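You operate a simulated robot arm through the tools that you are given. There is no shell and no other tool.

You run a simulated robot arm. Do the job below in one go: nothing can be reset, and whatever is moved stays where it is left.

## Task
Put the tray in the cash tin, shut it and draw the key.
Fine: key in the key cup.

Only the result counts: the job must be done as asked and must still hold three seconds after the hand-in. Knocking over, shifting, dropping, spilling or breaking anything else fails it.

## Robot
A 7-joint arm with a three-finger gripper, fixed in place. Base frame: the origin is on the floor under the middle of its stand, x ahead of it, y to its left, z up; the work surface is at about z = 800. Units: mm, degrees, N and s.
With the tool pointing down near the work surface it reaches from about 100 to 880 mm from the base axis. Its first joint turns from -166.0 to 166.0 degrees. Payload 2.94 kg.
Tool frame: the origin (TCP) lies between the finger pads and is the grasp point; the fingertips stand 30 mm ahead of it; z points along the fingers, y is the line along which they close. The gripper opens to 132 mm; its body begins 107 mm behind the TCP.
Orientation is that of the tool frame in the base frame, as a unit quaternion [x, y, z, w]. With the fingers straight down and closing along the base's y, the tool's x points along the base's -x, its y along +y and its z along -z.

## Interface
- The arm moves only by the tool send_rows. Its argument "increments" is text: rows parted by semicolons, each of 7 numbers parted by spaces: the shift along the tool's x, y, z in mm, then the turn, a rotation vector about the tool's x, y, z in degrees, then the closure, from 0 (fully open) to 1 (shut). In form: tx ty tz rx ry rz grip; .... A call has 1 to 20 rows; each row is the pose to reach, as a shift and turn from the pose commanded when the call began, along the tool's axes at that moment. Rows are played at 5 a second. More than 50 mm and 8.6 degrees between two rows, or a gripper value outside its range, and nothing of the call is played. A pose out of reach is approached as far as the arm can. The call stops where the force on the tool passes 40 N (or 10 N more than at its start, if that is more) or the arm is blocked; 0.2 s more then pass. The fingers move at their own pace (about 37.4 mm/s each) and stop on an object; they squeeze with about 28 N. The grip force told is the motor's: it shows also when the fingers shut on nothing. Time passes only in rows, and 0.2 s behind the last, so rows that repeat a pose let the fingers close. The reply holds the time, the measured pose of the TCP, the force on the tool along the base axes, the opening and the grip force, in the units named above and with some noise, with the torque about the TCP (base axes, N m) and any sound that the robot's microphone picked up.
- Cameras (640 x 400 px; columns grow to the right, rows downward): "scene" is fixed at [51.6, -500.1, 1559.2]; the picture's right is [0.74, -0.67, 0.00], its down [-0.39, -0.42, -0.82] and it looks along [0.55, 0.60, -0.57] (base axes); focal length 311 px, centre (320, 200). "wrist" rides on the gripper at [72, 3, -144] in the tool frame; the picture's right is [-0.04, 1.00, 0.00], its down [-0.88, -0.04, -0.48] and it looks along [-0.47, -0.02, 0.88] (tool axes); focal length 256 px, centre (320, 200). There is no depth. A picture from a camera that has moved, and an enlarged one, comes with that camera's place and axes in the base frame and with its lens.
- get_image(camera): a new picture of that camera. No time passes.
- raise_lower(by): moves the trunk up (or, below 0, down) by that many mm; the arm rides with it, the base frame stays. It gives what a move gives, with no picture.
- close_up(camera, box): a new picture of the part [left, top, right, bottom] of that camera's present view, enlarged. No time passes.
- finish_job(): hands the job in; it is judged then, once.

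Nothing tells you positions but the pictures and the camera data. Unless the task says otherwise, let go and move clear before handing in.

The tools are called after "Request:" as a command line: name --argument value ..., lists and objects as JSON in quotes. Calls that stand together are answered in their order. send_rows: Moves the arm, as the interface text tells. Its arguments: {"type":"object","properties":{"increments":{"type":"string"}},"required":["increments"]} The other tools are called the same way: raise_lower (by) moves the trunk up or down; get_image (camera) takes a picture; close_up (camera, box) takes an enlarged picture of a part of a camera's view; finish_job () hands the job in.

At the start:

```text
time: 0.0
tcp_pos: [578.6, 104.1, 1244.4]
tool_rot: [0.0, 1.0, 0.0, 0.0]
force: [-0.2, 0.0, -0.1]
moment: [-0.01, 0.0, -0.01]
opening: 132.1
grasp_force: 0.1
trunk travel left (down, up): [-300.0, 240.0]
```

scene: 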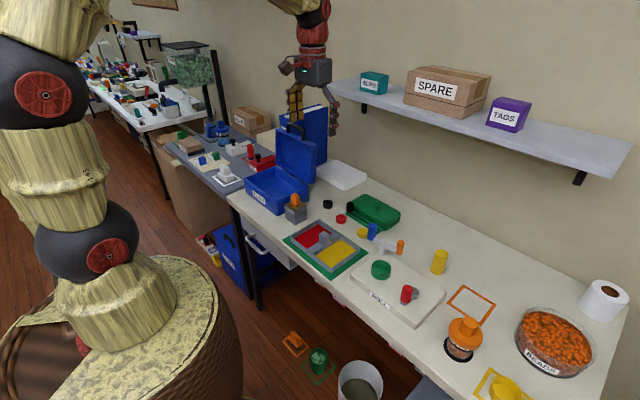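
wrist: 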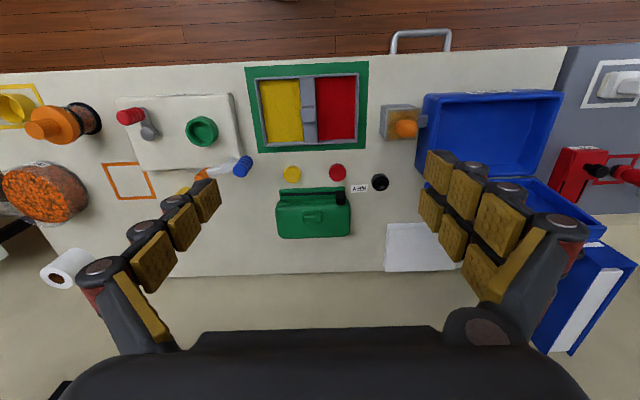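

I see a bench with an open blue cash tin (lid up), a grey-orange object next to it, a tray with red/yellow compartments on a green mat, a green tin, and other items. I'll take close-ups to identify the parts before moving.

Request:
close_up --camera "scene" --box '[220, 110, 380, 210]'

Request:
close_up --camera "scene" --box '[270, 180, 430, 280]'

Request:
close_up --camera "wrist" --box '[360, 60, 600, 210]'

Request:
close_up --camera "wrist" --box '[220, 50, 460, 200]'

Request:
close_up --camera "scene" --box '[340, 210, 500, 310]'

Request:
close_up --camera "scene" --box '[430, 280, 620, 400]'

```text
4.00 times, centred on (300, 160) of scene
camera zoom: at [51.6, -500.1, 1559.2], right [0.74, -0.67, 0.0], down [-0.39, -0.42, -0.82], along [0.55, 0.6, -0.57], focal length 1243 px, centre (400, 360)
```

zoom: 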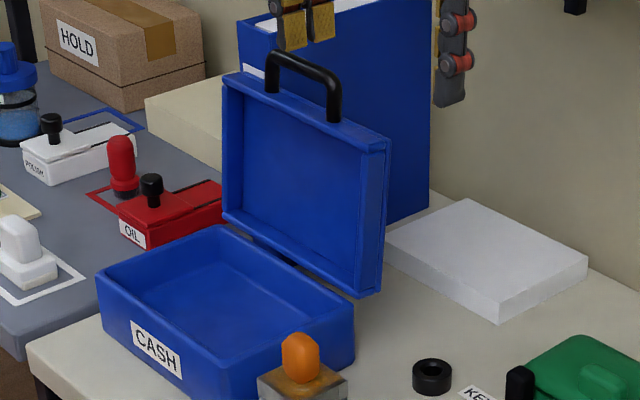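

```text
4.00 times, centred on (350, 230) of scene
camera zoom: at [51.6, -500.1, 1559.2], right [0.74, -0.67, 0.0], down [-0.39, -0.42, -0.82], along [0.55, 0.6, -0.57], focal length 1243 px, centre (200, 80)
```

zoom: 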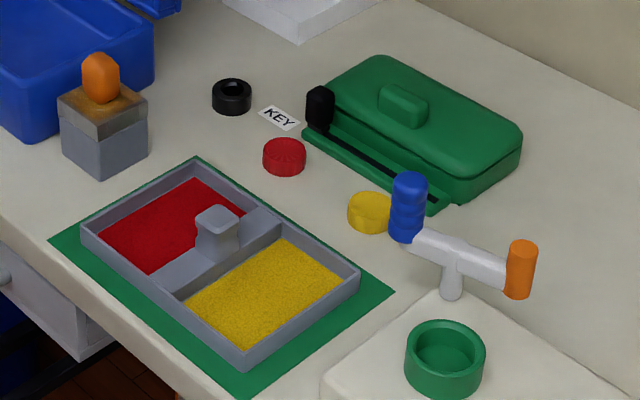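

```text
2.67 times, centred on (480, 135) of wrist
camera zoom: at [506.6, 108.4, 1386.9], right [0.04, 1.0, 0.0], down [0.88, -0.04, 0.48], along [0.47, -0.02, -0.88], focal length 683 px, centre (-107, 373)
```

zoom: 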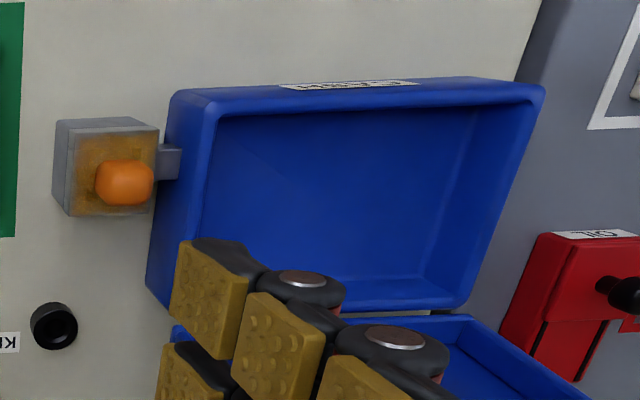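

```text
2.67 times, centred on (340, 125) of wrist
camera zoom: at [506.6, 108.4, 1386.9], right [0.04, 1.0, 0.0], down [0.88, -0.04, 0.48], along [0.47, -0.02, -0.88], focal length 683 px, centre (267, 400)
```

zoom: 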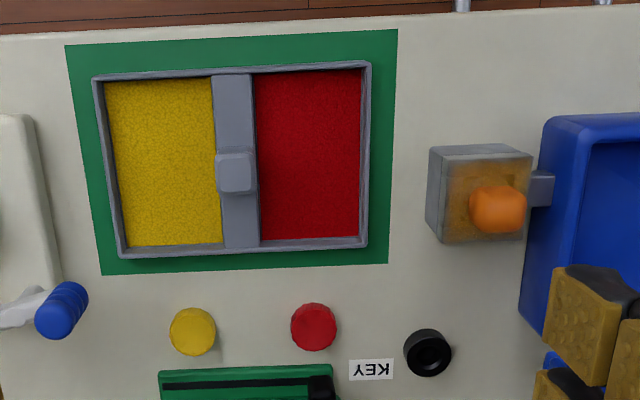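

```text
4.00 times, centred on (420, 260) of scene
camera zoom: at [51.6, -500.1, 1559.2], right [0.74, -0.67, 0.0], down [-0.39, -0.42, -0.82], along [0.55, 0.6, -0.57], focal length 1243 px, centre (-80, -40)
```

zoom: 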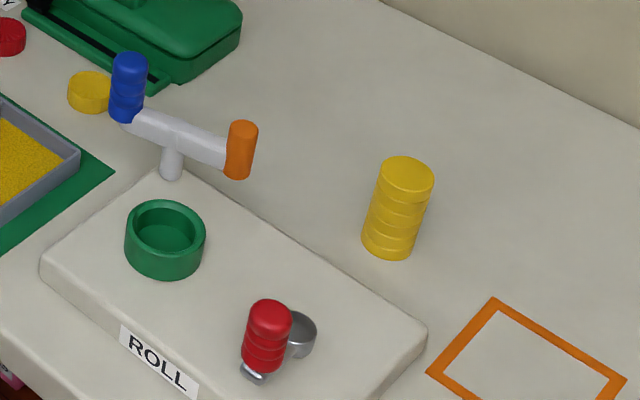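

```text
3.33 times, centred on (525, 340) of scene
camera zoom: at [51.6, -500.1, 1559.2], right [0.74, -0.67, 0.0], down [-0.39, -0.42, -0.82], along [0.55, 0.6, -0.57], focal length 1036 px, centre (-363, -267)
```

zoom: 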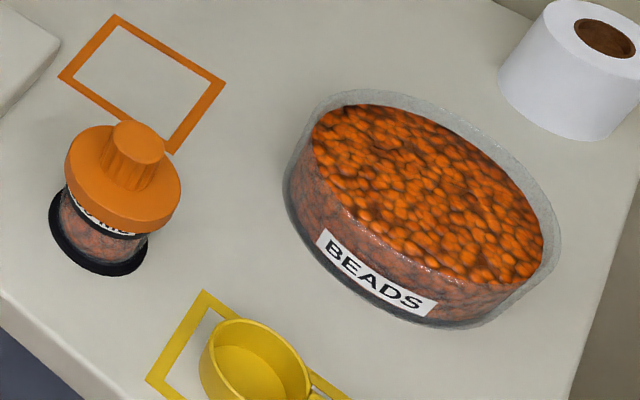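

The tin with its lid up stands left of the tray, and a grey lock block with an orange key head is at its right side. A black ring cup sits by the KEY label. I'll move the hand over the tin for a better look.

Request:
send_rows --increments "25 45 0 0 0 0 0; 50 90 0 0 0 0 0; 75 135 0 0 0 0 0; 100 180 0 0 0 0 0; 120 220 0 0 0 0 0; 120 220 0 0 0 0 0"

Request:
get_image --camera "wrist"

Request:
get_image --camera "scene"

```text
refused: row 1 steps farther than a row can; nothing moved
```

```text
taken
camera wrist: at [506.6, 108.4, 1386.9], right [0.04, 1.0, 0.0], down [0.88, -0.04, 0.48], along [0.47, -0.02, -0.88], focal length 256 px, centre (320, 200)
```

wrist: 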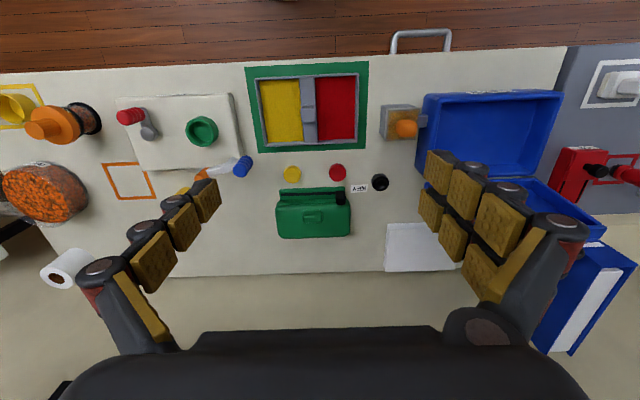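

```text
taken
```

scene: 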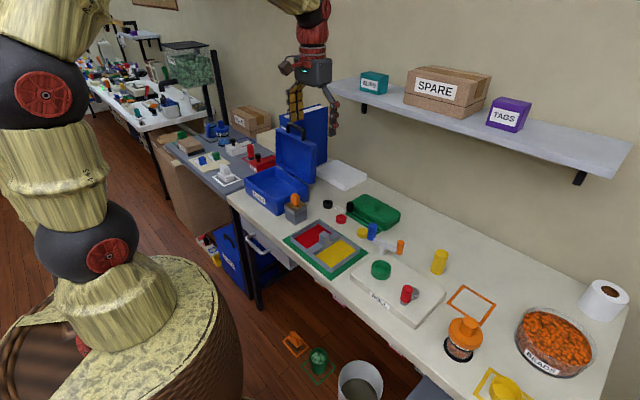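

The step limit counts the combined distance, so I'll use smaller steps to move over the tin.

Request:
send_rows --increments "20 38 0 0 0 0 0; 40 76 0 0 0 0 0; 60 114 0 0 0 0 0; 80 152 0 0 0 0 0; 100 190 0 0 0 0 0; 120 220 0 0 0 0 0; 120 220 0 0 0 0 0"

Request:
get_image --camera "wrist"

Request:
get_image --camera "scene"

```text
time: 1.6
tcp_pos: [458.4, 325.8, 1244.8]
tool_rot: [0.0, 1.0, -0.001, 0.0]
force: [-0.9, 0.8, 0.9]
moment: [0.02, 0.0, -0.04]
opening: 132.2
grasp_force: 0.0
trunk travel left (down, up): [-300.0, 240.0]
```

```text
taken
camera wrist: at [386.5, 329.8, 1388.1], right [0.04, 1.0, 0.0], down [0.88, -0.04, 0.48], along [0.48, -0.02, -0.88], focal length 256 px, centre (320, 200)
```

wrist: 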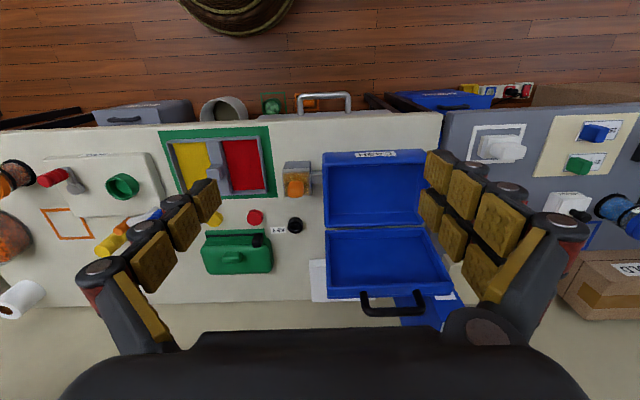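

```text
taken
```

scene: 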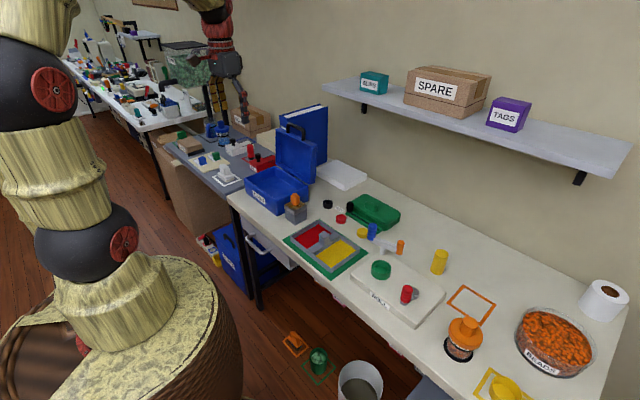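

Request:
close_up --camera "wrist" --box '[300, 140, 460, 240]'

Request:
close_up --camera "wrist" --box '[300, 220, 460, 320]'

Request:
close_up --camera "wrist" --box '[200, 140, 340, 240]'

Request:
close_up --camera "scene" --box '[235, 115, 345, 225]'

Request:
close_up --camera "wrist" --box '[270, 150, 340, 205]'

```text
4.00 times, centred on (380, 190) of wrist
camera zoom: at [386.5, 329.8, 1388.1], right [0.04, 1.0, 0.0], down [0.88, -0.04, 0.48], along [0.48, -0.02, -0.88], focal length 1024 px, centre (80, 240)
```

zoom: 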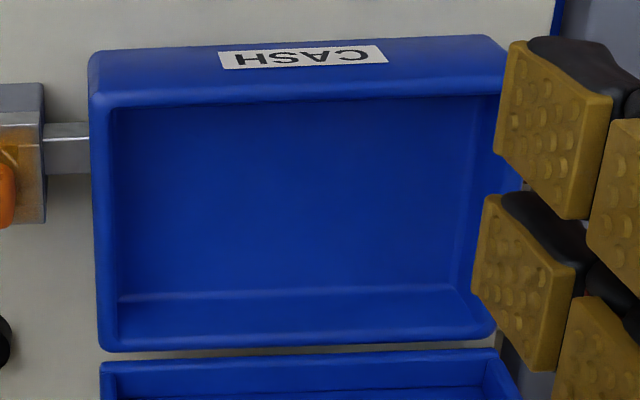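

```text
4.00 times, centred on (380, 270) of wrist
camera zoom: at [386.5, 329.8, 1388.1], right [0.04, 1.0, 0.0], down [0.88, -0.04, 0.48], along [0.48, -0.02, -0.88], focal length 1024 px, centre (80, -80)
```

zoom: 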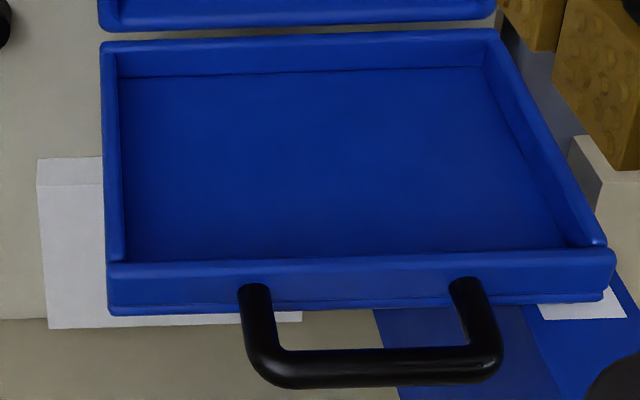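

```text
4.00 times, centred on (270, 190) of wrist
camera zoom: at [386.5, 329.8, 1388.1], right [0.04, 1.0, 0.0], down [0.88, -0.04, 0.48], along [0.48, -0.02, -0.88], focal length 1024 px, centre (520, 240)
```

zoom: 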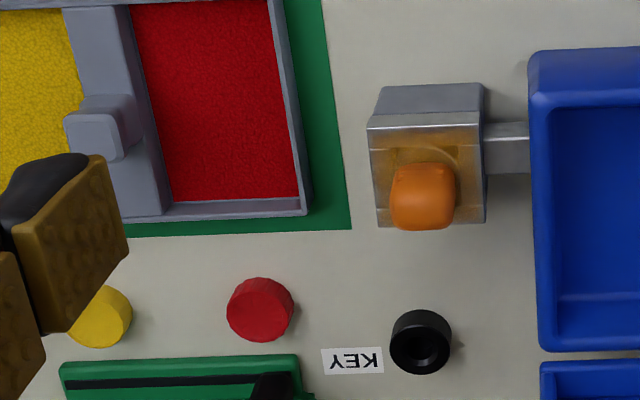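

```text
3.64 times, centred on (290, 170) of scene
camera zoom: at [51.6, -500.1, 1559.2], right [0.74, -0.67, 0.0], down [-0.39, -0.42, -0.82], along [0.55, 0.6, -0.57], focal length 1130 px, centre (429, 309)
```

zoom: 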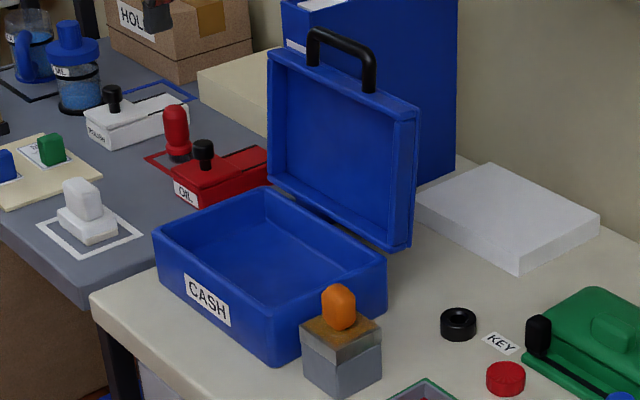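

```text
7.27 times, centred on (305, 178) of wrist
camera zoom: at [386.5, 329.8, 1388.1], right [0.04, 1.0, 0.0], down [0.88, -0.04, 0.48], along [0.48, -0.02, -0.88], focal length 1862 px, centre (429, 364)
```

zoom: 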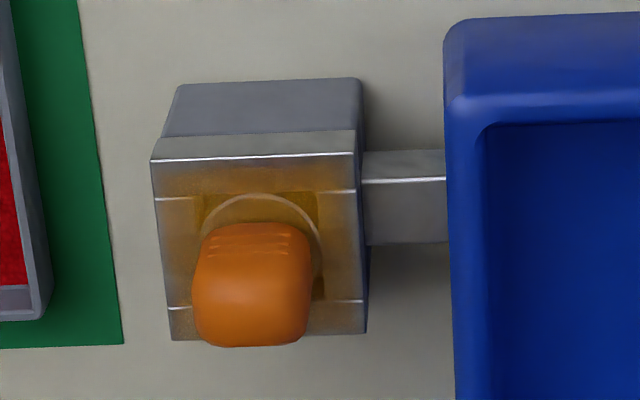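

The tin is about 160 × 232 mm with its rim near z = 880, and the lid leans back about 5° with a black handle on its free edge. The tray, with a centre knob, is at about (597, 81). I'll go over the tray for a closer measurement.

Request:
send_rows --increments "-15.4 -27 27.2 0 0 0 0; -30.8 -54 54.3 0 0 0 0; -46.1 -81 81.5 0 0 0 0; -61.5 -108 108.6 0 0 0 0; -76.9 -135 135.8 0 0 0 0; -92.3 -162 162.9 0 0 0 0; -107.6 -189 190.1 0 0 0 0; -123 -216 217.2 0 0 0 0; -138.4 -243.1 244.4 0 0 0 0; -138.4 -243.1 244.4 0 0 0 0"

Request:
get_image --camera "wrist"

Request:
close_up --camera "wrist" --box '[210, 70, 430, 210]'

```text
time: 3.8
tcp_pos: [596.1, 82.8, 999.9]
tool_rot: [0.001, 1.0, 0.0, 0.0]
force: [0.1, -0.1, -0.8]
moment: [0.04, 0.0, -0.05]
opening: 131.7
grasp_force: 0.1
trunk travel left (down, up): [-300.0, 240.0]
```

```text
taken
camera wrist: at [523.4, 86.5, 1142.6], right [0.04, 1.0, 0.0], down [0.88, -0.04, 0.48], along [0.47, -0.02, -0.88], focal length 256 px, centre (320, 200)
```

wrist: 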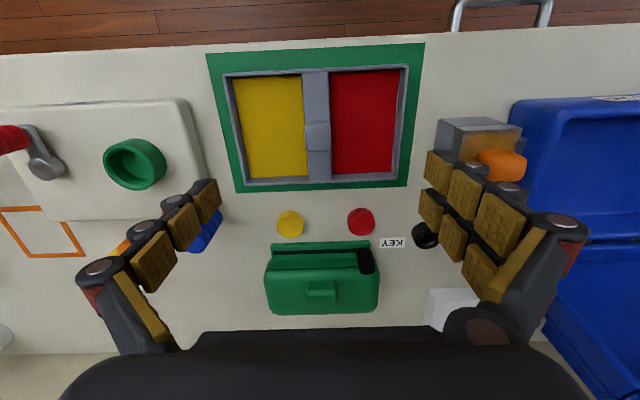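

```text
2.86 times, centred on (320, 140) of wrist
camera zoom: at [523.4, 86.5, 1142.6], right [0.04, 1.0, 0.0], down [0.88, -0.04, 0.48], along [0.47, -0.02, -0.88], focal length 731 px, centre (320, 371)
```

zoom: 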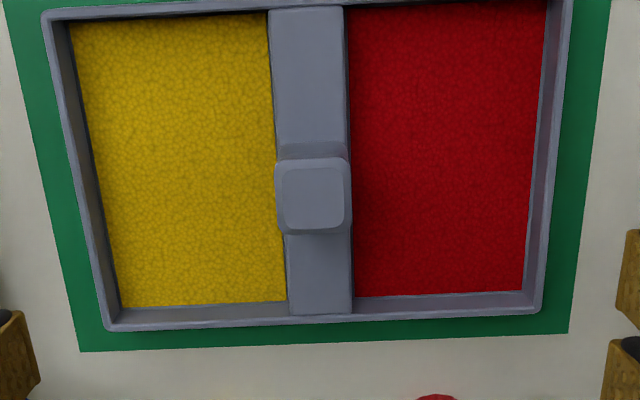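

Request:
close_up --camera "scene" --box '[280, 215, 376, 275]'

Request:
close_up --camera "scene" --box '[308, 226, 340, 246]'

Request:
close_up --camera "scene" --box '[270, 180, 326, 225]'

Request:
close_up --camera "wrist" --box '[430, 100, 540, 200]'

```text
6.67 times, centred on (328, 245) of scene
camera zoom: at [51.6, -500.1, 1559.2], right [0.74, -0.67, 0.0], down [-0.39, -0.42, -0.82], along [0.55, 0.6, -0.57], focal length 2071 px, centre (267, -100)
```

zoom: 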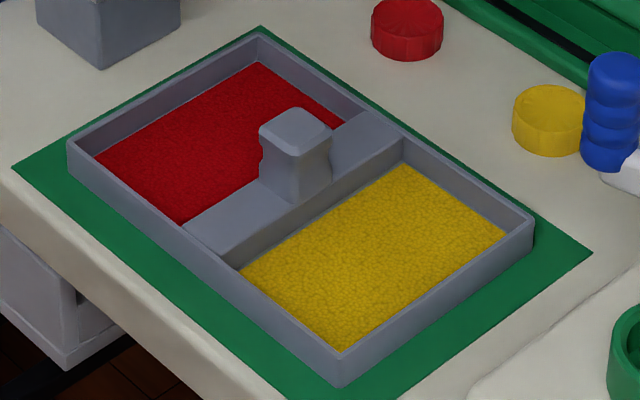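

```text
16.00 times, centred on (324, 236) of scene
camera zoom: at [51.6, -500.1, 1559.2], right [0.74, -0.67, 0.0], down [-0.39, -0.42, -0.82], along [0.55, 0.6, -0.57], focal length 4970 px, centre (256, -376)
```

zoom: 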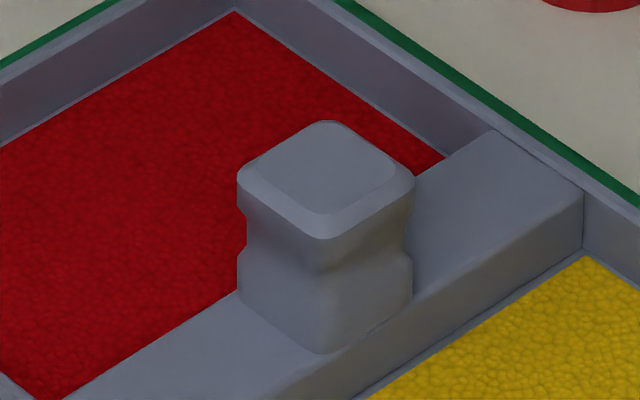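

```text
8.89 times, centred on (298, 202) of scene
camera zoom: at [51.6, -500.1, 1559.2], right [0.74, -0.67, 0.0], down [-0.39, -0.42, -0.82], along [0.55, 0.6, -0.57], focal length 2761 px, centre (516, 178)
```

zoom: 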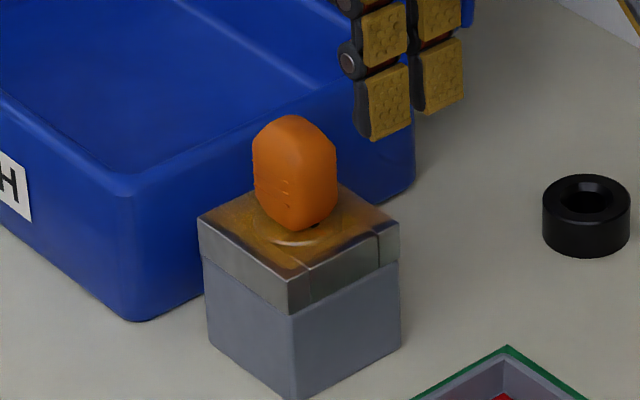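

```text
4.00 times, centred on (485, 150) of wrist
camera zoom: at [523.4, 86.5, 1142.6], right [0.04, 1.0, 0.0], down [0.88, -0.04, 0.48], along [0.47, -0.02, -0.88], focal length 1024 px, centre (-340, 400)
```

zoom: 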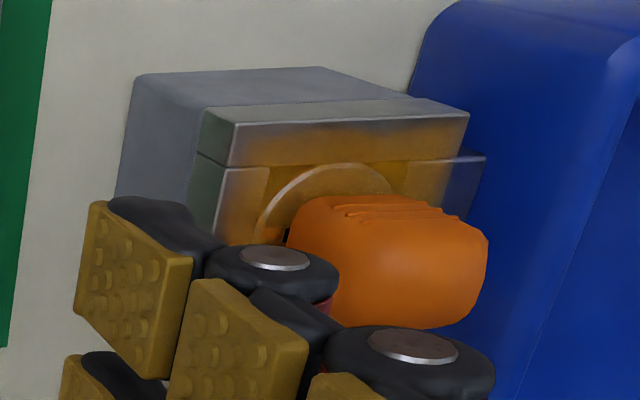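

The knob is a waisted block about 26 mm wide, standing to about z = 850 on the tray's divider, with the tray rim near z = 821. The orange key head stands on the lock block to about z = 925. I'll descend over the knob with the fingers open.

Request:
send_rows --increments "-4 -2.3 40 0 0 0 0; -4 -2.3 80 0 0 0 0; -4 -2.3 110 0 0 0 0; -4 -2.3 125 0 0 0 0; -4 -2.3 135 0 0 0 0; -4 -2.3 135 0 0 0 0"

Request:
get_image --camera "wrist"

Request:
close_up --camera "scene" --box '[280, 200, 376, 260]'

```text
time: 5.2
tcp_pos: [600.5, 77.7, 863.1]
tool_rot: [0.0, 1.0, 0.0, 0.0]
force: [0.2, 0.6, 0.2]
moment: [-0.03, -0.01, -0.04]
opening: 132.0
grasp_force: 0.1
trunk travel left (down, up): [-300.0, 240.0]
```

```text
taken
camera wrist: at [528.9, 82.7, 1006.5], right [0.04, 1.0, 0.0], down [0.88, -0.04, 0.48], along [0.47, -0.02, -0.88], focal length 256 px, centre (320, 200)
```

wrist: 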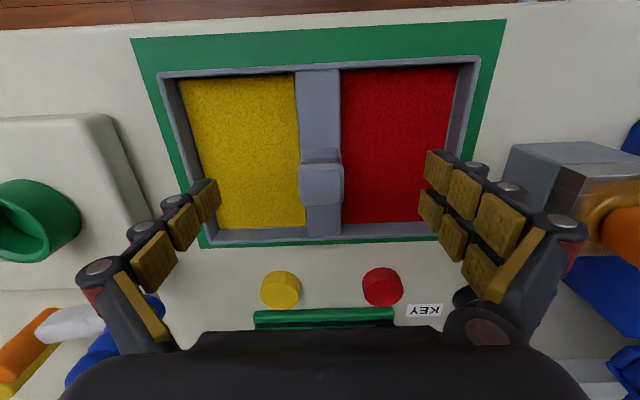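

```text
6.67 times, centred on (328, 230) of scene
camera zoom: at [51.6, -500.1, 1559.2], right [0.74, -0.67, 0.0], down [-0.39, -0.42, -0.82], along [0.55, 0.6, -0.57], focal length 2071 px, centre (267, 0)
```

zoom: 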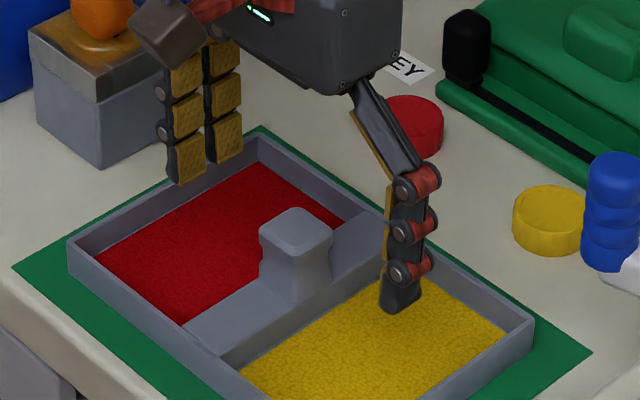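

Request:
send_rows --increments "0 2 0 0 0 0 0.3; 0 2 0 0 0 0 0.6; 0 2 0 0 0 0 0.6; 0 2 0 0 0 0 0.6; 0 2 0 0 0 0 0.6; 0 2 0 0 0 0 0.6"

Request:
get_image --camera "wrist"

Request:
close_up --camera "scene" --box '[280, 200, 376, 260]'

```text
time: 6.6
tcp_pos: [601.4, 81.1, 863.9]
tool_rot: [0.0, 1.0, 0.0, 0.0]
force: [-0.7, -1.1, -1.1]
moment: [-0.01, -0.02, -0.02]
opening: 53.0
grasp_force: 0.1
trunk travel left (down, up): [-300.0, 240.0]
```

```text
taken
camera wrist: at [529.4, 84.6, 1006.9], right [0.04, 1.0, 0.0], down [0.88, -0.04, 0.48], along [0.47, -0.02, -0.88], focal length 256 px, centre (320, 200)
```

wrist: 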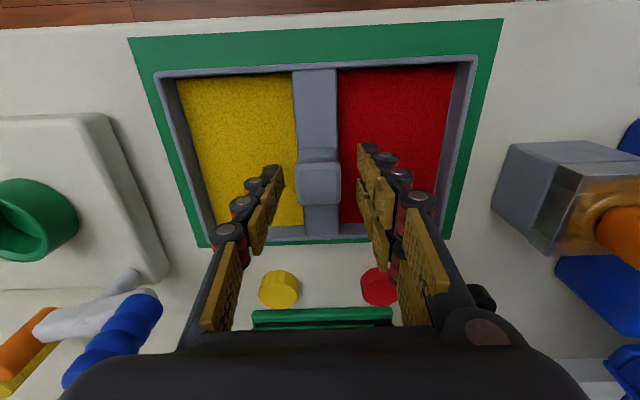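

```text
6.67 times, centred on (328, 230) of scene
camera zoom: at [51.6, -500.1, 1559.2], right [0.74, -0.67, 0.0], down [-0.39, -0.42, -0.82], along [0.55, 0.6, -0.57], focal length 2071 px, centre (267, 0)
```

zoom: 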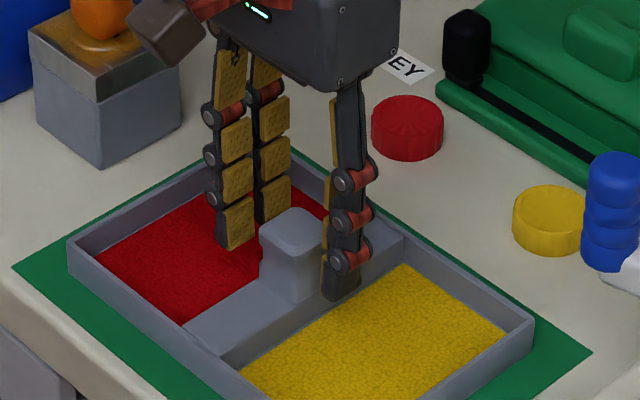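

Request:
send_rows --increments "1 0 6 0 0 0 0.6; 1 0 11 0 0 0 0.6; 1 0 11 0 0 0 0.6"

Request:
close_up --camera "scene" --box '[296, 215, 356, 255]'

Request:
close_up --camera "wrist" --box '[230, 100, 430, 240]'

```text
time: 7.4
tcp_pos: [599.7, 81.1, 853.8]
tool_rot: [0.0, 1.0, 0.0, 0.001]
force: [0.5, 0.7, -0.1]
moment: [-0.02, 0.01, 0.06]
opening: 52.9
grasp_force: 0.2
trunk travel left (down, up): [-300.0, 240.0]
```

```text
10.00 times, centred on (326, 235) of scene
camera zoom: at [51.6, -500.1, 1559.2], right [0.74, -0.67, 0.0], down [-0.39, -0.42, -0.82], along [0.55, 0.6, -0.57], focal length 3106 px, centre (260, -150)
```

zoom: 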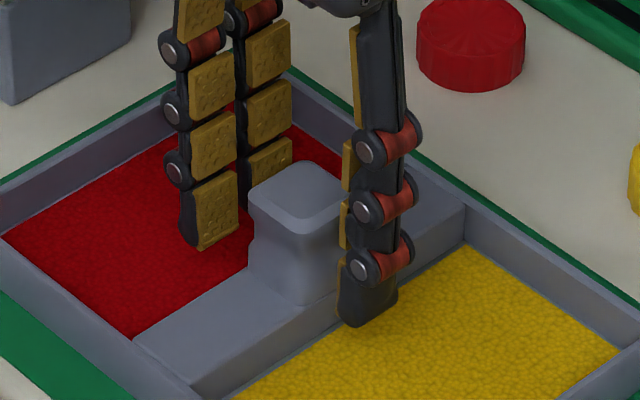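

```text
2.86 times, centred on (330, 170) of wrist
camera zoom: at [527.9, 84.9, 996.3], right [0.04, 1.0, 0.0], down [0.88, -0.04, 0.48], along [0.48, -0.02, -0.88], focal length 731 px, centre (291, 286)
```

zoom: 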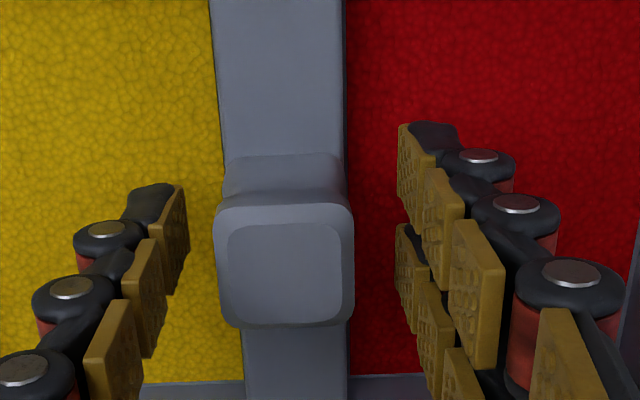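

Request:
send_rows --increments "-1.5 0 0 0 0 0 0.6; -1.5 0 0 0 0 0 0.75; -1.5 0 0 0 0 0 0.85; -1.5 0 0 0 0 0 1; -1.5 0 0 0 0 0 1; -1.5 0 0 0 0 0 1; -1.5 0 0 0 0 0 1"

Request:
close_up --camera "wrist" --box '[180, 40, 500, 240]'

Request:
close_up --camera "scene" --box '[280, 200, 376, 260]'

```text
time: 9.0
tcp_pos: [599.7, 81.7, 853.0]
tool_rot: [0.0, 1.0, -0.001, 0.001]
force: [0.7, 1.0, 0.8]
moment: [0.0, 0.03, 0.05]
opening: 29.3
grasp_force: 28.5
trunk travel left (down, up): [-300.0, 240.0]
```

```text
2.00 times, centred on (340, 140) of wrist
camera zoom: at [529.5, 85.0, 996.7], right [0.04, 1.0, 0.0], down [0.88, -0.04, 0.48], along [0.47, -0.02, -0.88], focal length 512 px, centre (280, 320)
```

zoom: 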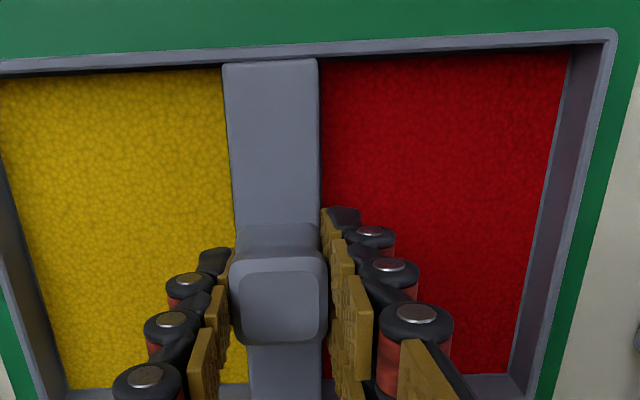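

```text
6.67 times, centred on (328, 230) of scene
camera zoom: at [51.6, -500.1, 1559.2], right [0.74, -0.67, 0.0], down [-0.39, -0.42, -0.82], along [0.55, 0.6, -0.57], focal length 2071 px, centre (267, 0)
```

zoom: 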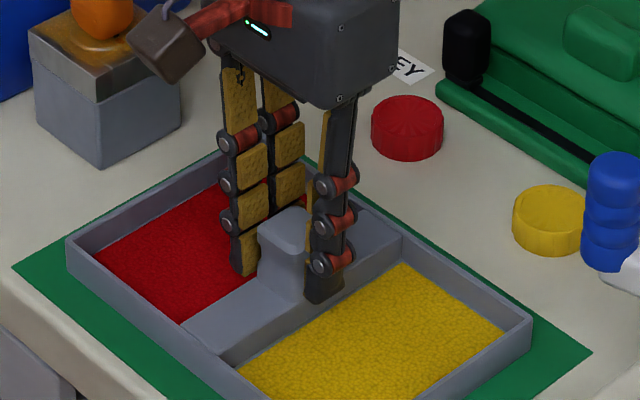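

The knob is gripped at 29 mm. I'll lift slowly and check the tray stays level.

Request:
send_rows --increments "0 0 -3 0 0 0 1; 0 0 -8 0 0 0 1; 0 0 -15 0 0 0 1; 0 0 -25 0 0 0 1; 0 0 -40 0 0 0 1; 0 0 -40 0 0 0 1"

Request:
get_image --camera "wrist"

Request:
close_up --camera "scene" --box '[264, 180, 392, 270]'

```text
time: 10.4
tcp_pos: [602.1, 80.4, 893.1]
tool_rot: [0.0, 1.0, 0.0, -0.001]
force: [-0.1, 0.2, -2.0]
moment: [-0.01, -0.03, -0.01]
opening: 29.6
grasp_force: 27.6
trunk travel left (down, up): [-300.0, 240.0]
```

```text
taken
camera wrist: at [529.4, 85.0, 1036.6], right [0.04, 1.0, 0.0], down [0.88, -0.04, 0.48], along [0.47, -0.02, -0.88], focal length 256 px, centre (320, 200)
```

wrist: 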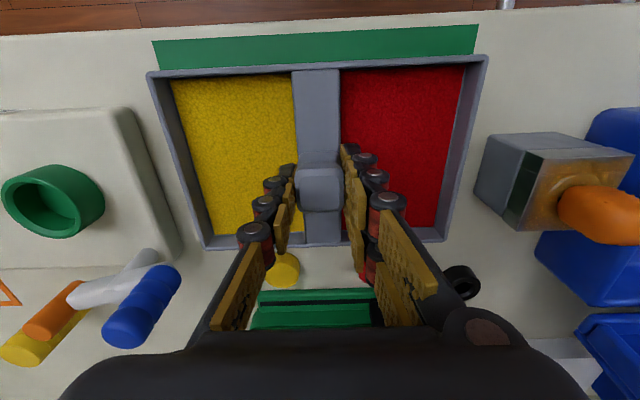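

```text
4.44 times, centred on (328, 225) of scene
camera zoom: at [51.6, -500.1, 1559.2], right [0.74, -0.67, 0.0], down [-0.39, -0.42, -0.82], along [0.55, 0.6, -0.57], focal length 1381 px, centre (284, 89)
```

zoom: 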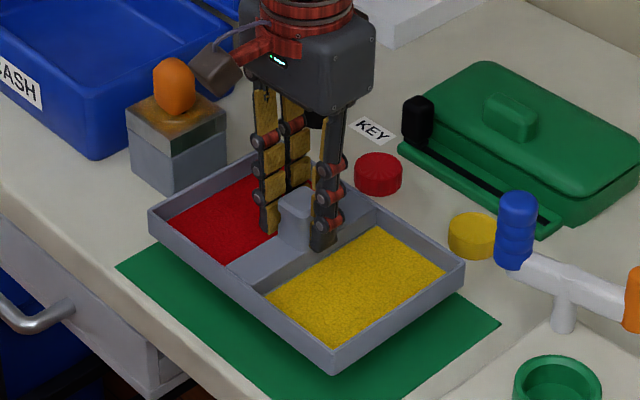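

Request:
send_rows --increments "0 0 -35 0 0 0 1; 0 0 -70 0 0 0 1; 0 0 -105 0 0 0 1; 0 0 -137 0 0 0 1; -4 30 -137 0 0 0 1; -8 60 -137 0 0 0 1; -12 90 -137 0 0 0 1; -16 120 -137 0 0 0 1; -20 150 -137 0 0 0 1; -24 180 -137 0 0 0 1; -28 210 -137 0 0 0 1; -32 240 -137 0 0 0 1; -36 270 -137 0 0 0 1; -40 300 -137 0 0 0 1; -44 330 -137 0 0 0 1; -48 355 -137 0 0 0 1; -48 364.5 -137 0 0 0 1; -48 364.5 -137 0 0 0 1"

Request:
get_image --camera "wrist"

Request:
close_up --camera "scene" --box '[220, 80, 360, 220]'

```text
time: 14.2
tcp_pos: [650.0, 446.1, 1030.7]
tool_rot: [0.0, 1.0, 0.0, 0.0]
force: [0.6, 0.2, -0.5]
moment: [0.01, 0.0, -0.02]
opening: 29.2
grasp_force: 28.6
trunk travel left (down, up): [-300.0, 240.0]
```

```text
taken
camera wrist: at [577.9, 449.7, 1173.9], right [0.04, 1.0, 0.0], down [0.88, -0.04, 0.48], along [0.47, -0.02, -0.88], focal length 256 px, centre (320, 200)
```

wrist: 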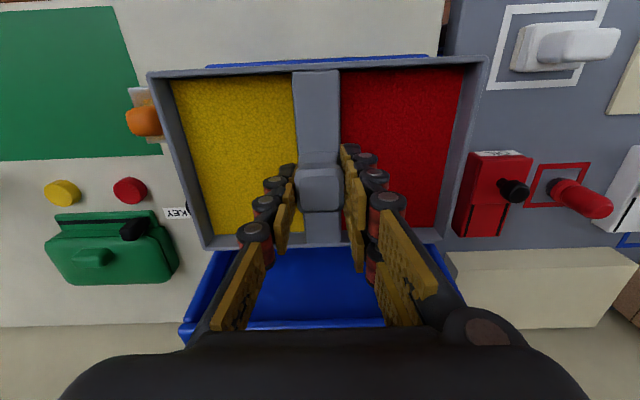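

```text
2.86 times, centred on (290, 150) of scene
camera zoom: at [51.6, -500.1, 1559.2], right [0.74, -0.67, 0.0], down [-0.39, -0.42, -0.82], along [0.55, 0.6, -0.57], focal length 888 px, centre (406, 343)
```

zoom: 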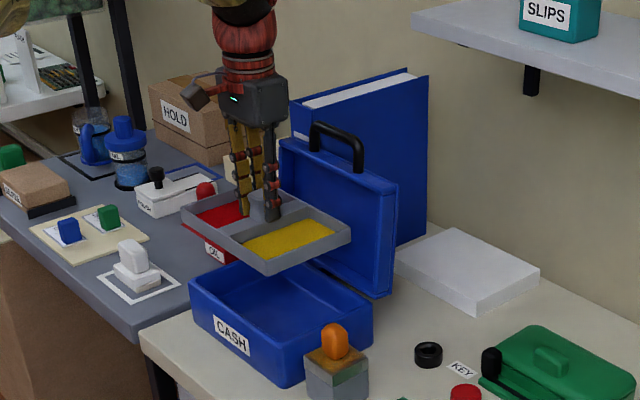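

The tray is hanging level over the tin. I'll lower it to just above the rim to compare margins.

Request:
send_rows --increments "-5 -0.5 20 0 0 0 1; -10 -0.8 40 0 0 0 1; -10 -0.8 60 0 0 0 1; -10 -0.8 75 0 0 0 1; -10 -0.8 86 0 0 0 1; -10 -0.8 86 0 0 0 1"

Request:
get_image --camera "wrist"

Request:
close_up --camera "wrist" --box '[120, 30, 320, 155]'

Request:
close_up --camera "wrist" --box '[320, 30, 520, 155]'

Request:
close_up --camera "wrist" --box '[120, 155, 320, 280]'

Request:
close_up --camera "wrist" --box '[320, 155, 520, 280]'

Request:
close_up --camera "scene" --box '[220, 120, 340, 220]'

```text
time: 15.6
tcp_pos: [658.6, 445.6, 943.9]
tool_rot: [0.0, 1.0, 0.001, -0.001]
force: [-0.2, -0.6, -1.8]
moment: [0.0, -0.02, -0.01]
opening: 29.5
grasp_force: 27.9
trunk travel left (down, up): [-300.0, 240.0]
```

```text
taken
camera wrist: at [587.8, 449.5, 1087.5], right [0.04, 1.0, 0.0], down [0.88, -0.04, 0.48], along [0.47, -0.02, -0.88], focal length 256 px, centre (320, 200)
```

wrist: 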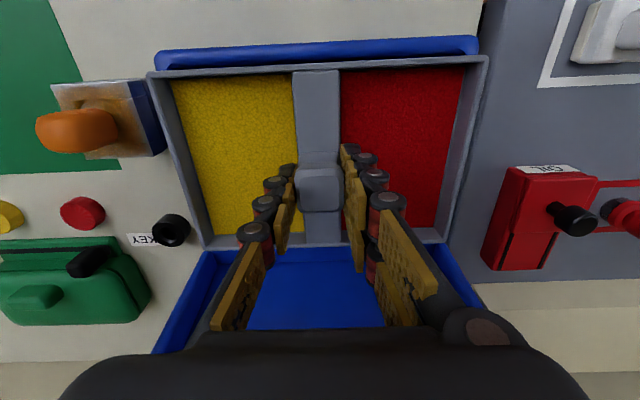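

```text
3.20 times, centred on (220, 92) of wrist
camera zoom: at [587.8, 449.5, 1087.5], right [0.04, 1.0, 0.0], down [0.88, -0.04, 0.48], along [0.47, -0.02, -0.88], focal length 819 px, centre (640, 544)
```

zoom: 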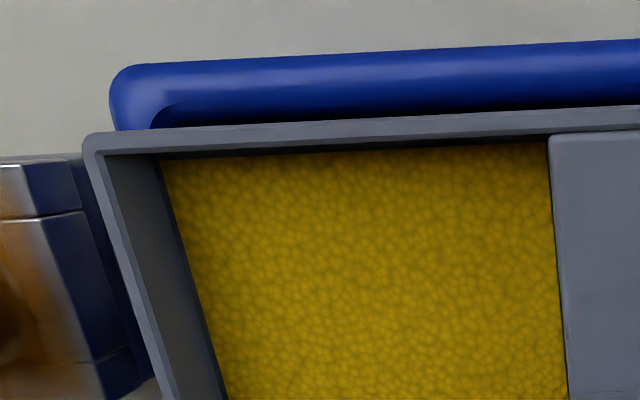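

```text
3.20 times, centred on (420, 92) of wrist
camera zoom: at [587.8, 449.5, 1087.5], right [0.04, 1.0, 0.0], down [0.88, -0.04, 0.48], along [0.47, -0.02, -0.88], focal length 819 px, centre (0, 544)
```

zoom: 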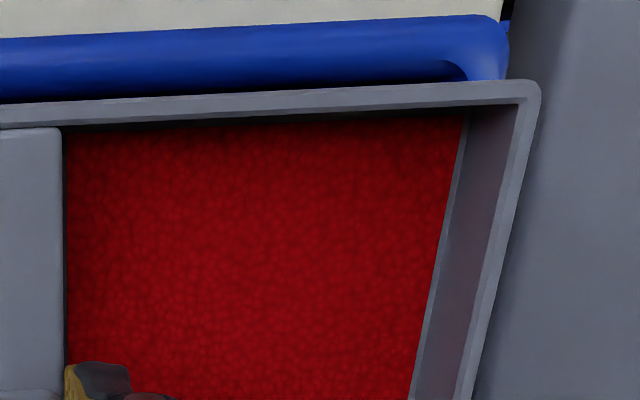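

```text
3.20 times, centred on (220, 218) of wrist
camera zoom: at [587.8, 449.5, 1087.5], right [0.04, 1.0, 0.0], down [0.88, -0.04, 0.48], along [0.47, -0.02, -0.88], focal length 819 px, centre (640, 144)
```

zoom: 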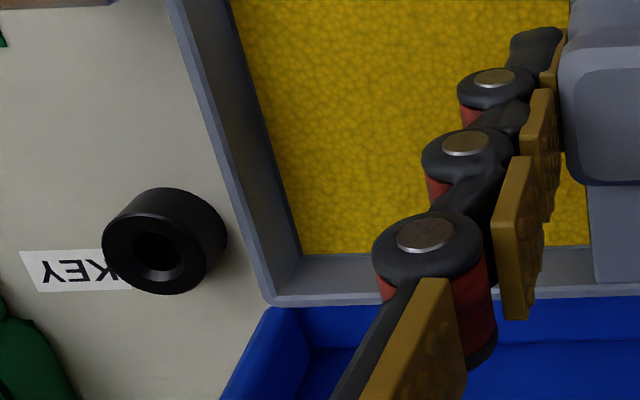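

```text
3.20 times, centred on (420, 218) of wrist
camera zoom: at [587.8, 449.5, 1087.5], right [0.04, 1.0, 0.0], down [0.88, -0.04, 0.48], along [0.47, -0.02, -0.88], focal length 819 px, centre (0, 144)
```

zoom: 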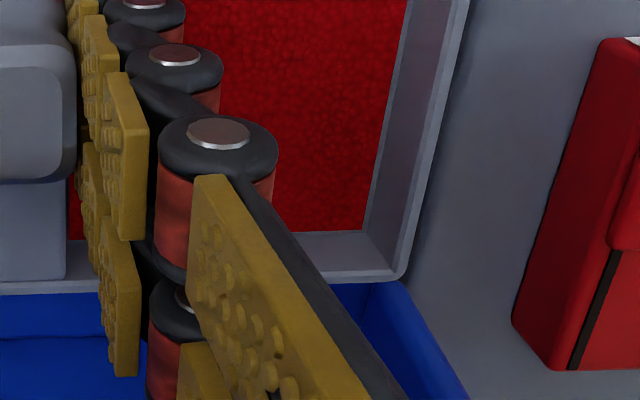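

```text
4.00 times, centred on (280, 170) of scene
camera zoom: at [51.6, -500.1, 1559.2], right [0.74, -0.67, 0.0], down [-0.39, -0.42, -0.82], along [0.55, 0.6, -0.57], focal length 1243 px, centre (480, 320)
```

zoom: 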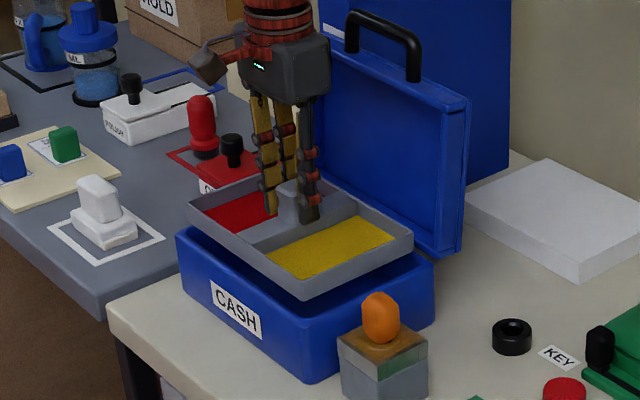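

The tray and tin agree in y (both centred near 446), and the tray should go about 2 mm nearer the robot in x. I'll lower it partway into the tin while watching the force.

Request:
send_rows --increments "2 0 5 0 0 0 1; 2 0 12 0 0 0 1; 2 0 20 0 0 0 1; 2 0 28 0 0 0 1; 2 0 28 0 0 0 1"

Request:
close_up --camera "scene" --box '[230, 145, 326, 205]'

Request:
get_image --camera "wrist"

Request:
close_up --camera "wrist" --box '[120, 30, 320, 155]'

Request:
close_up --camera "wrist" --box '[320, 30, 520, 155]'

```text
time: 16.8
tcp_pos: [657.5, 445.9, 918.9]
tool_rot: [0.0, 1.0, 0.001, 0.0]
force: [5.0, 2.5, 11.6]
moment: [0.11, 0.72, -0.19]
opening: 29.5
grasp_force: 28.0
trunk travel left (down, up): [-300.0, 240.0]
```

```text
6.67 times, centred on (278, 175) of scene
camera zoom: at [51.6, -500.1, 1559.2], right [0.74, -0.67, 0.0], down [-0.39, -0.42, -0.82], along [0.55, 0.6, -0.57], focal length 2071 px, centre (600, 367)
```

zoom: 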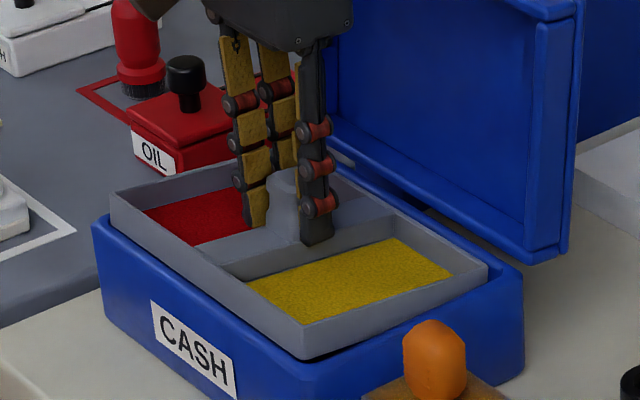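

```text
taken
camera wrist: at [586.1, 449.1, 1061.4], right [0.04, 1.0, 0.0], down [0.88, -0.04, 0.48], along [0.48, -0.02, -0.88], focal length 256 px, centre (320, 200)
```

wrist: 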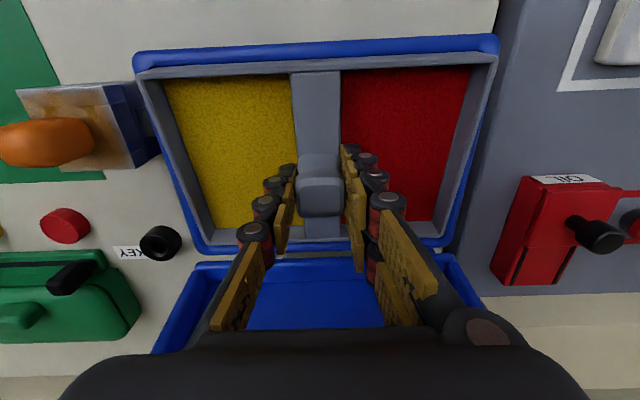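

```text
3.20 times, centred on (220, 92) of wrist
camera zoom: at [586.1, 449.1, 1061.4], right [0.04, 1.0, 0.0], down [0.88, -0.04, 0.48], along [0.48, -0.02, -0.88], focal length 819 px, centre (640, 544)
```

zoom: 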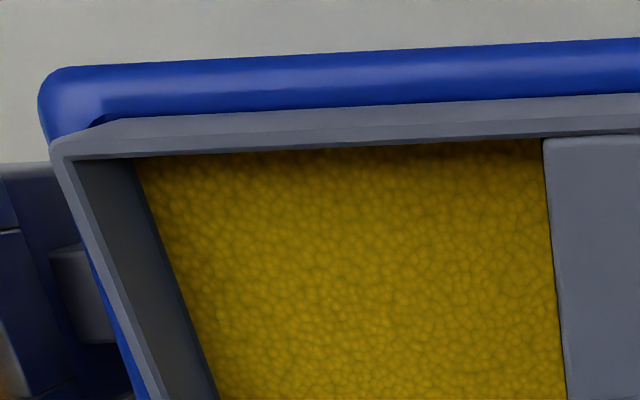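

```text
3.20 times, centred on (420, 92) of wrist
camera zoom: at [586.1, 449.1, 1061.4], right [0.04, 1.0, 0.0], down [0.88, -0.04, 0.48], along [0.48, -0.02, -0.88], focal length 819 px, centre (0, 544)
```

zoom: 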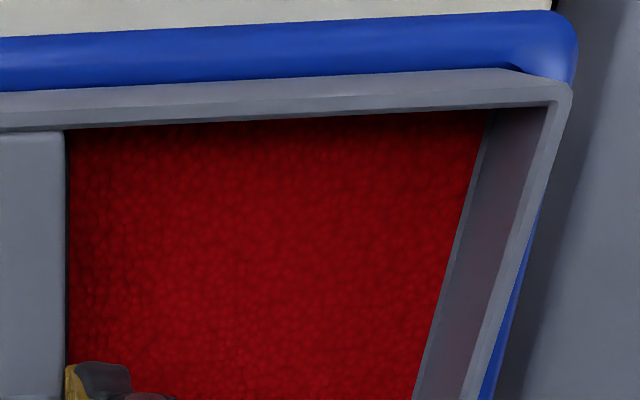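

The tray's front edge caught the tin's front rim and slid up a little in the grip. I'll back up and measure again.

Request:
send_rows --increments "0 0 -6 0 0 0 1; 0 0 -14 0 0 0 1; 0 0 -24 0 0 0 1; 0 0 -24 0 0 0 1"

Request:
close_up --camera "scene" --box '[230, 145, 326, 205]'

Request:
get_image --camera "wrist"

Request:
close_up --camera "wrist" --box '[120, 30, 320, 155]'

Request:
close_up --camera "wrist" --box '[320, 30, 520, 155]'

Request:
close_up --camera "wrist" --box '[120, 155, 320, 280]'

Request:
close_up --camera "wrist" --box '[320, 155, 520, 280]'

```text
time: 17.8
tcp_pos: [656.9, 444.6, 939.1]
tool_rot: [0.0, 1.0, -0.001, -0.001]
force: [-1.3, 0.7, -0.2]
moment: [0.02, 0.03, 0.01]
opening: 29.3
grasp_force: 27.5
trunk travel left (down, up): [-300.0, 240.0]
```

```text
6.67 times, centred on (278, 175) of scene
camera zoom: at [51.6, -500.1, 1559.2], right [0.74, -0.67, 0.0], down [-0.39, -0.42, -0.82], along [0.55, 0.6, -0.57], focal length 2071 px, centre (600, 367)
```

zoom: 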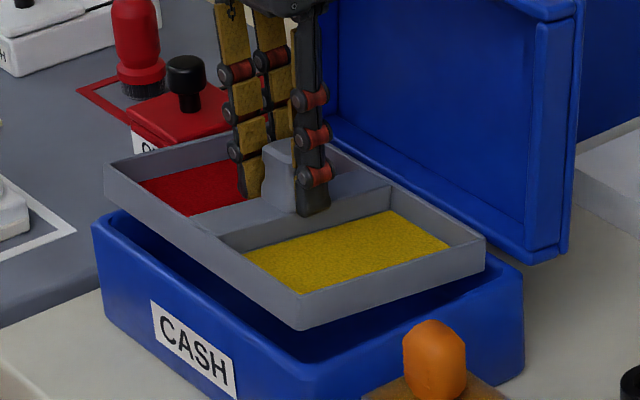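

```text
taken
camera wrist: at [584.9, 448.4, 1083.3], right [0.04, 1.0, 0.0], down [0.88, -0.04, 0.47], along [0.47, -0.02, -0.88], focal length 256 px, centre (320, 200)
```

wrist: 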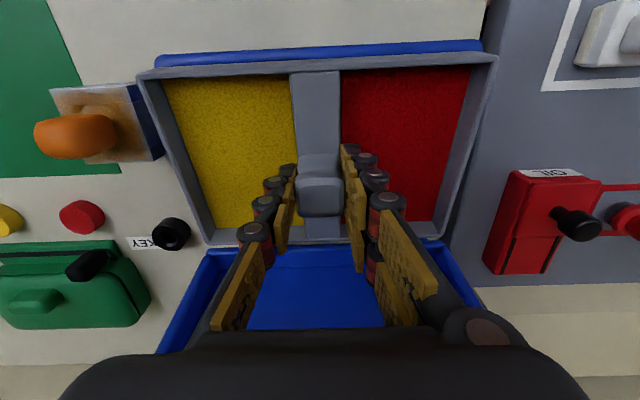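

```text
3.20 times, centred on (220, 92) of wrist
camera zoom: at [584.9, 448.4, 1083.3], right [0.04, 1.0, 0.0], down [0.88, -0.04, 0.47], along [0.47, -0.02, -0.88], focal length 819 px, centre (640, 544)
```

zoom: 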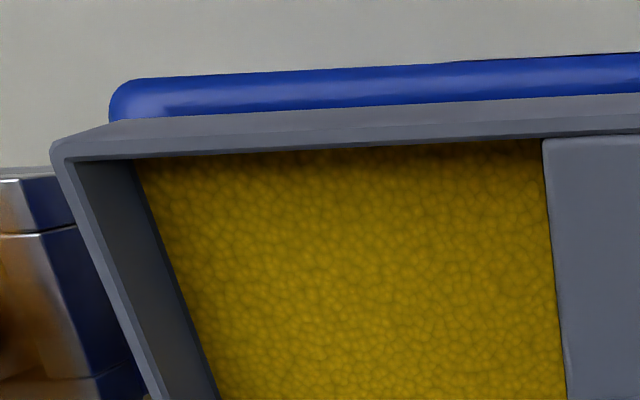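

```text
3.20 times, centred on (420, 92) of wrist
camera zoom: at [584.9, 448.4, 1083.3], right [0.04, 1.0, 0.0], down [0.88, -0.04, 0.47], along [0.47, -0.02, -0.88], focal length 819 px, centre (0, 544)
```

zoom: 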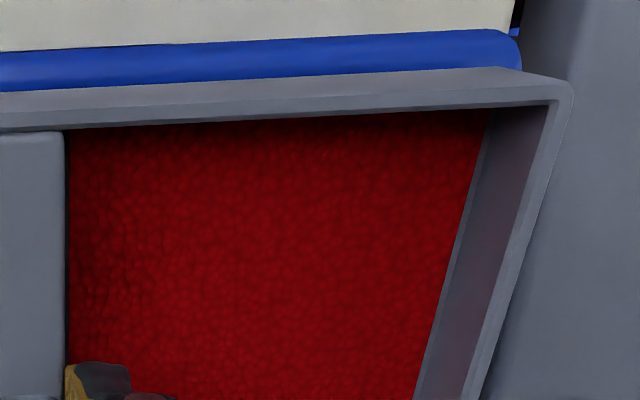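

```text
3.20 times, centred on (220, 218) of wrist
camera zoom: at [584.9, 448.4, 1083.3], right [0.04, 1.0, 0.0], down [0.88, -0.04, 0.47], along [0.47, -0.02, -0.88], focal length 819 px, centre (640, 144)
```

zoom: 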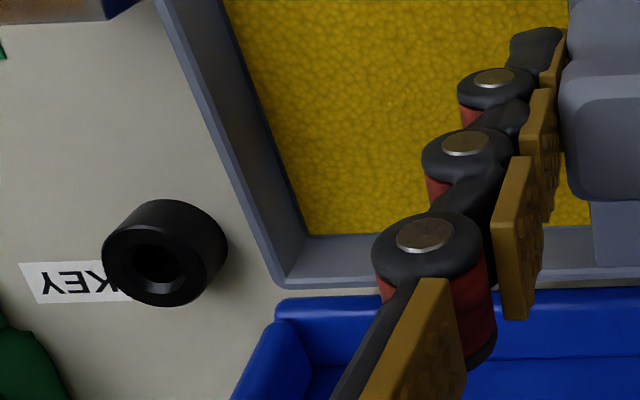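

```text
3.20 times, centred on (420, 218) of wrist
camera zoom: at [584.9, 448.4, 1083.3], right [0.04, 1.0, 0.0], down [0.88, -0.04, 0.47], along [0.47, -0.02, -0.88], focal length 819 px, centre (0, 144)
```

zoom: 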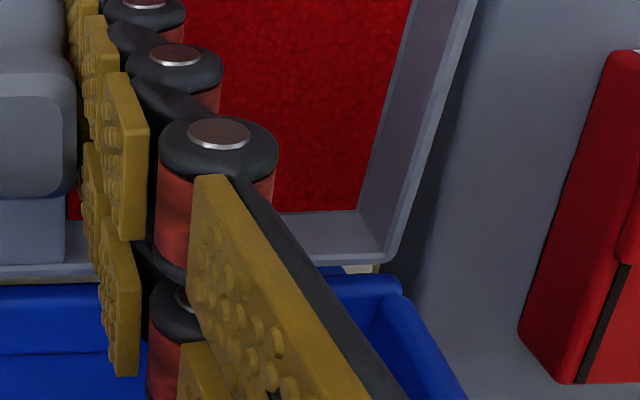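

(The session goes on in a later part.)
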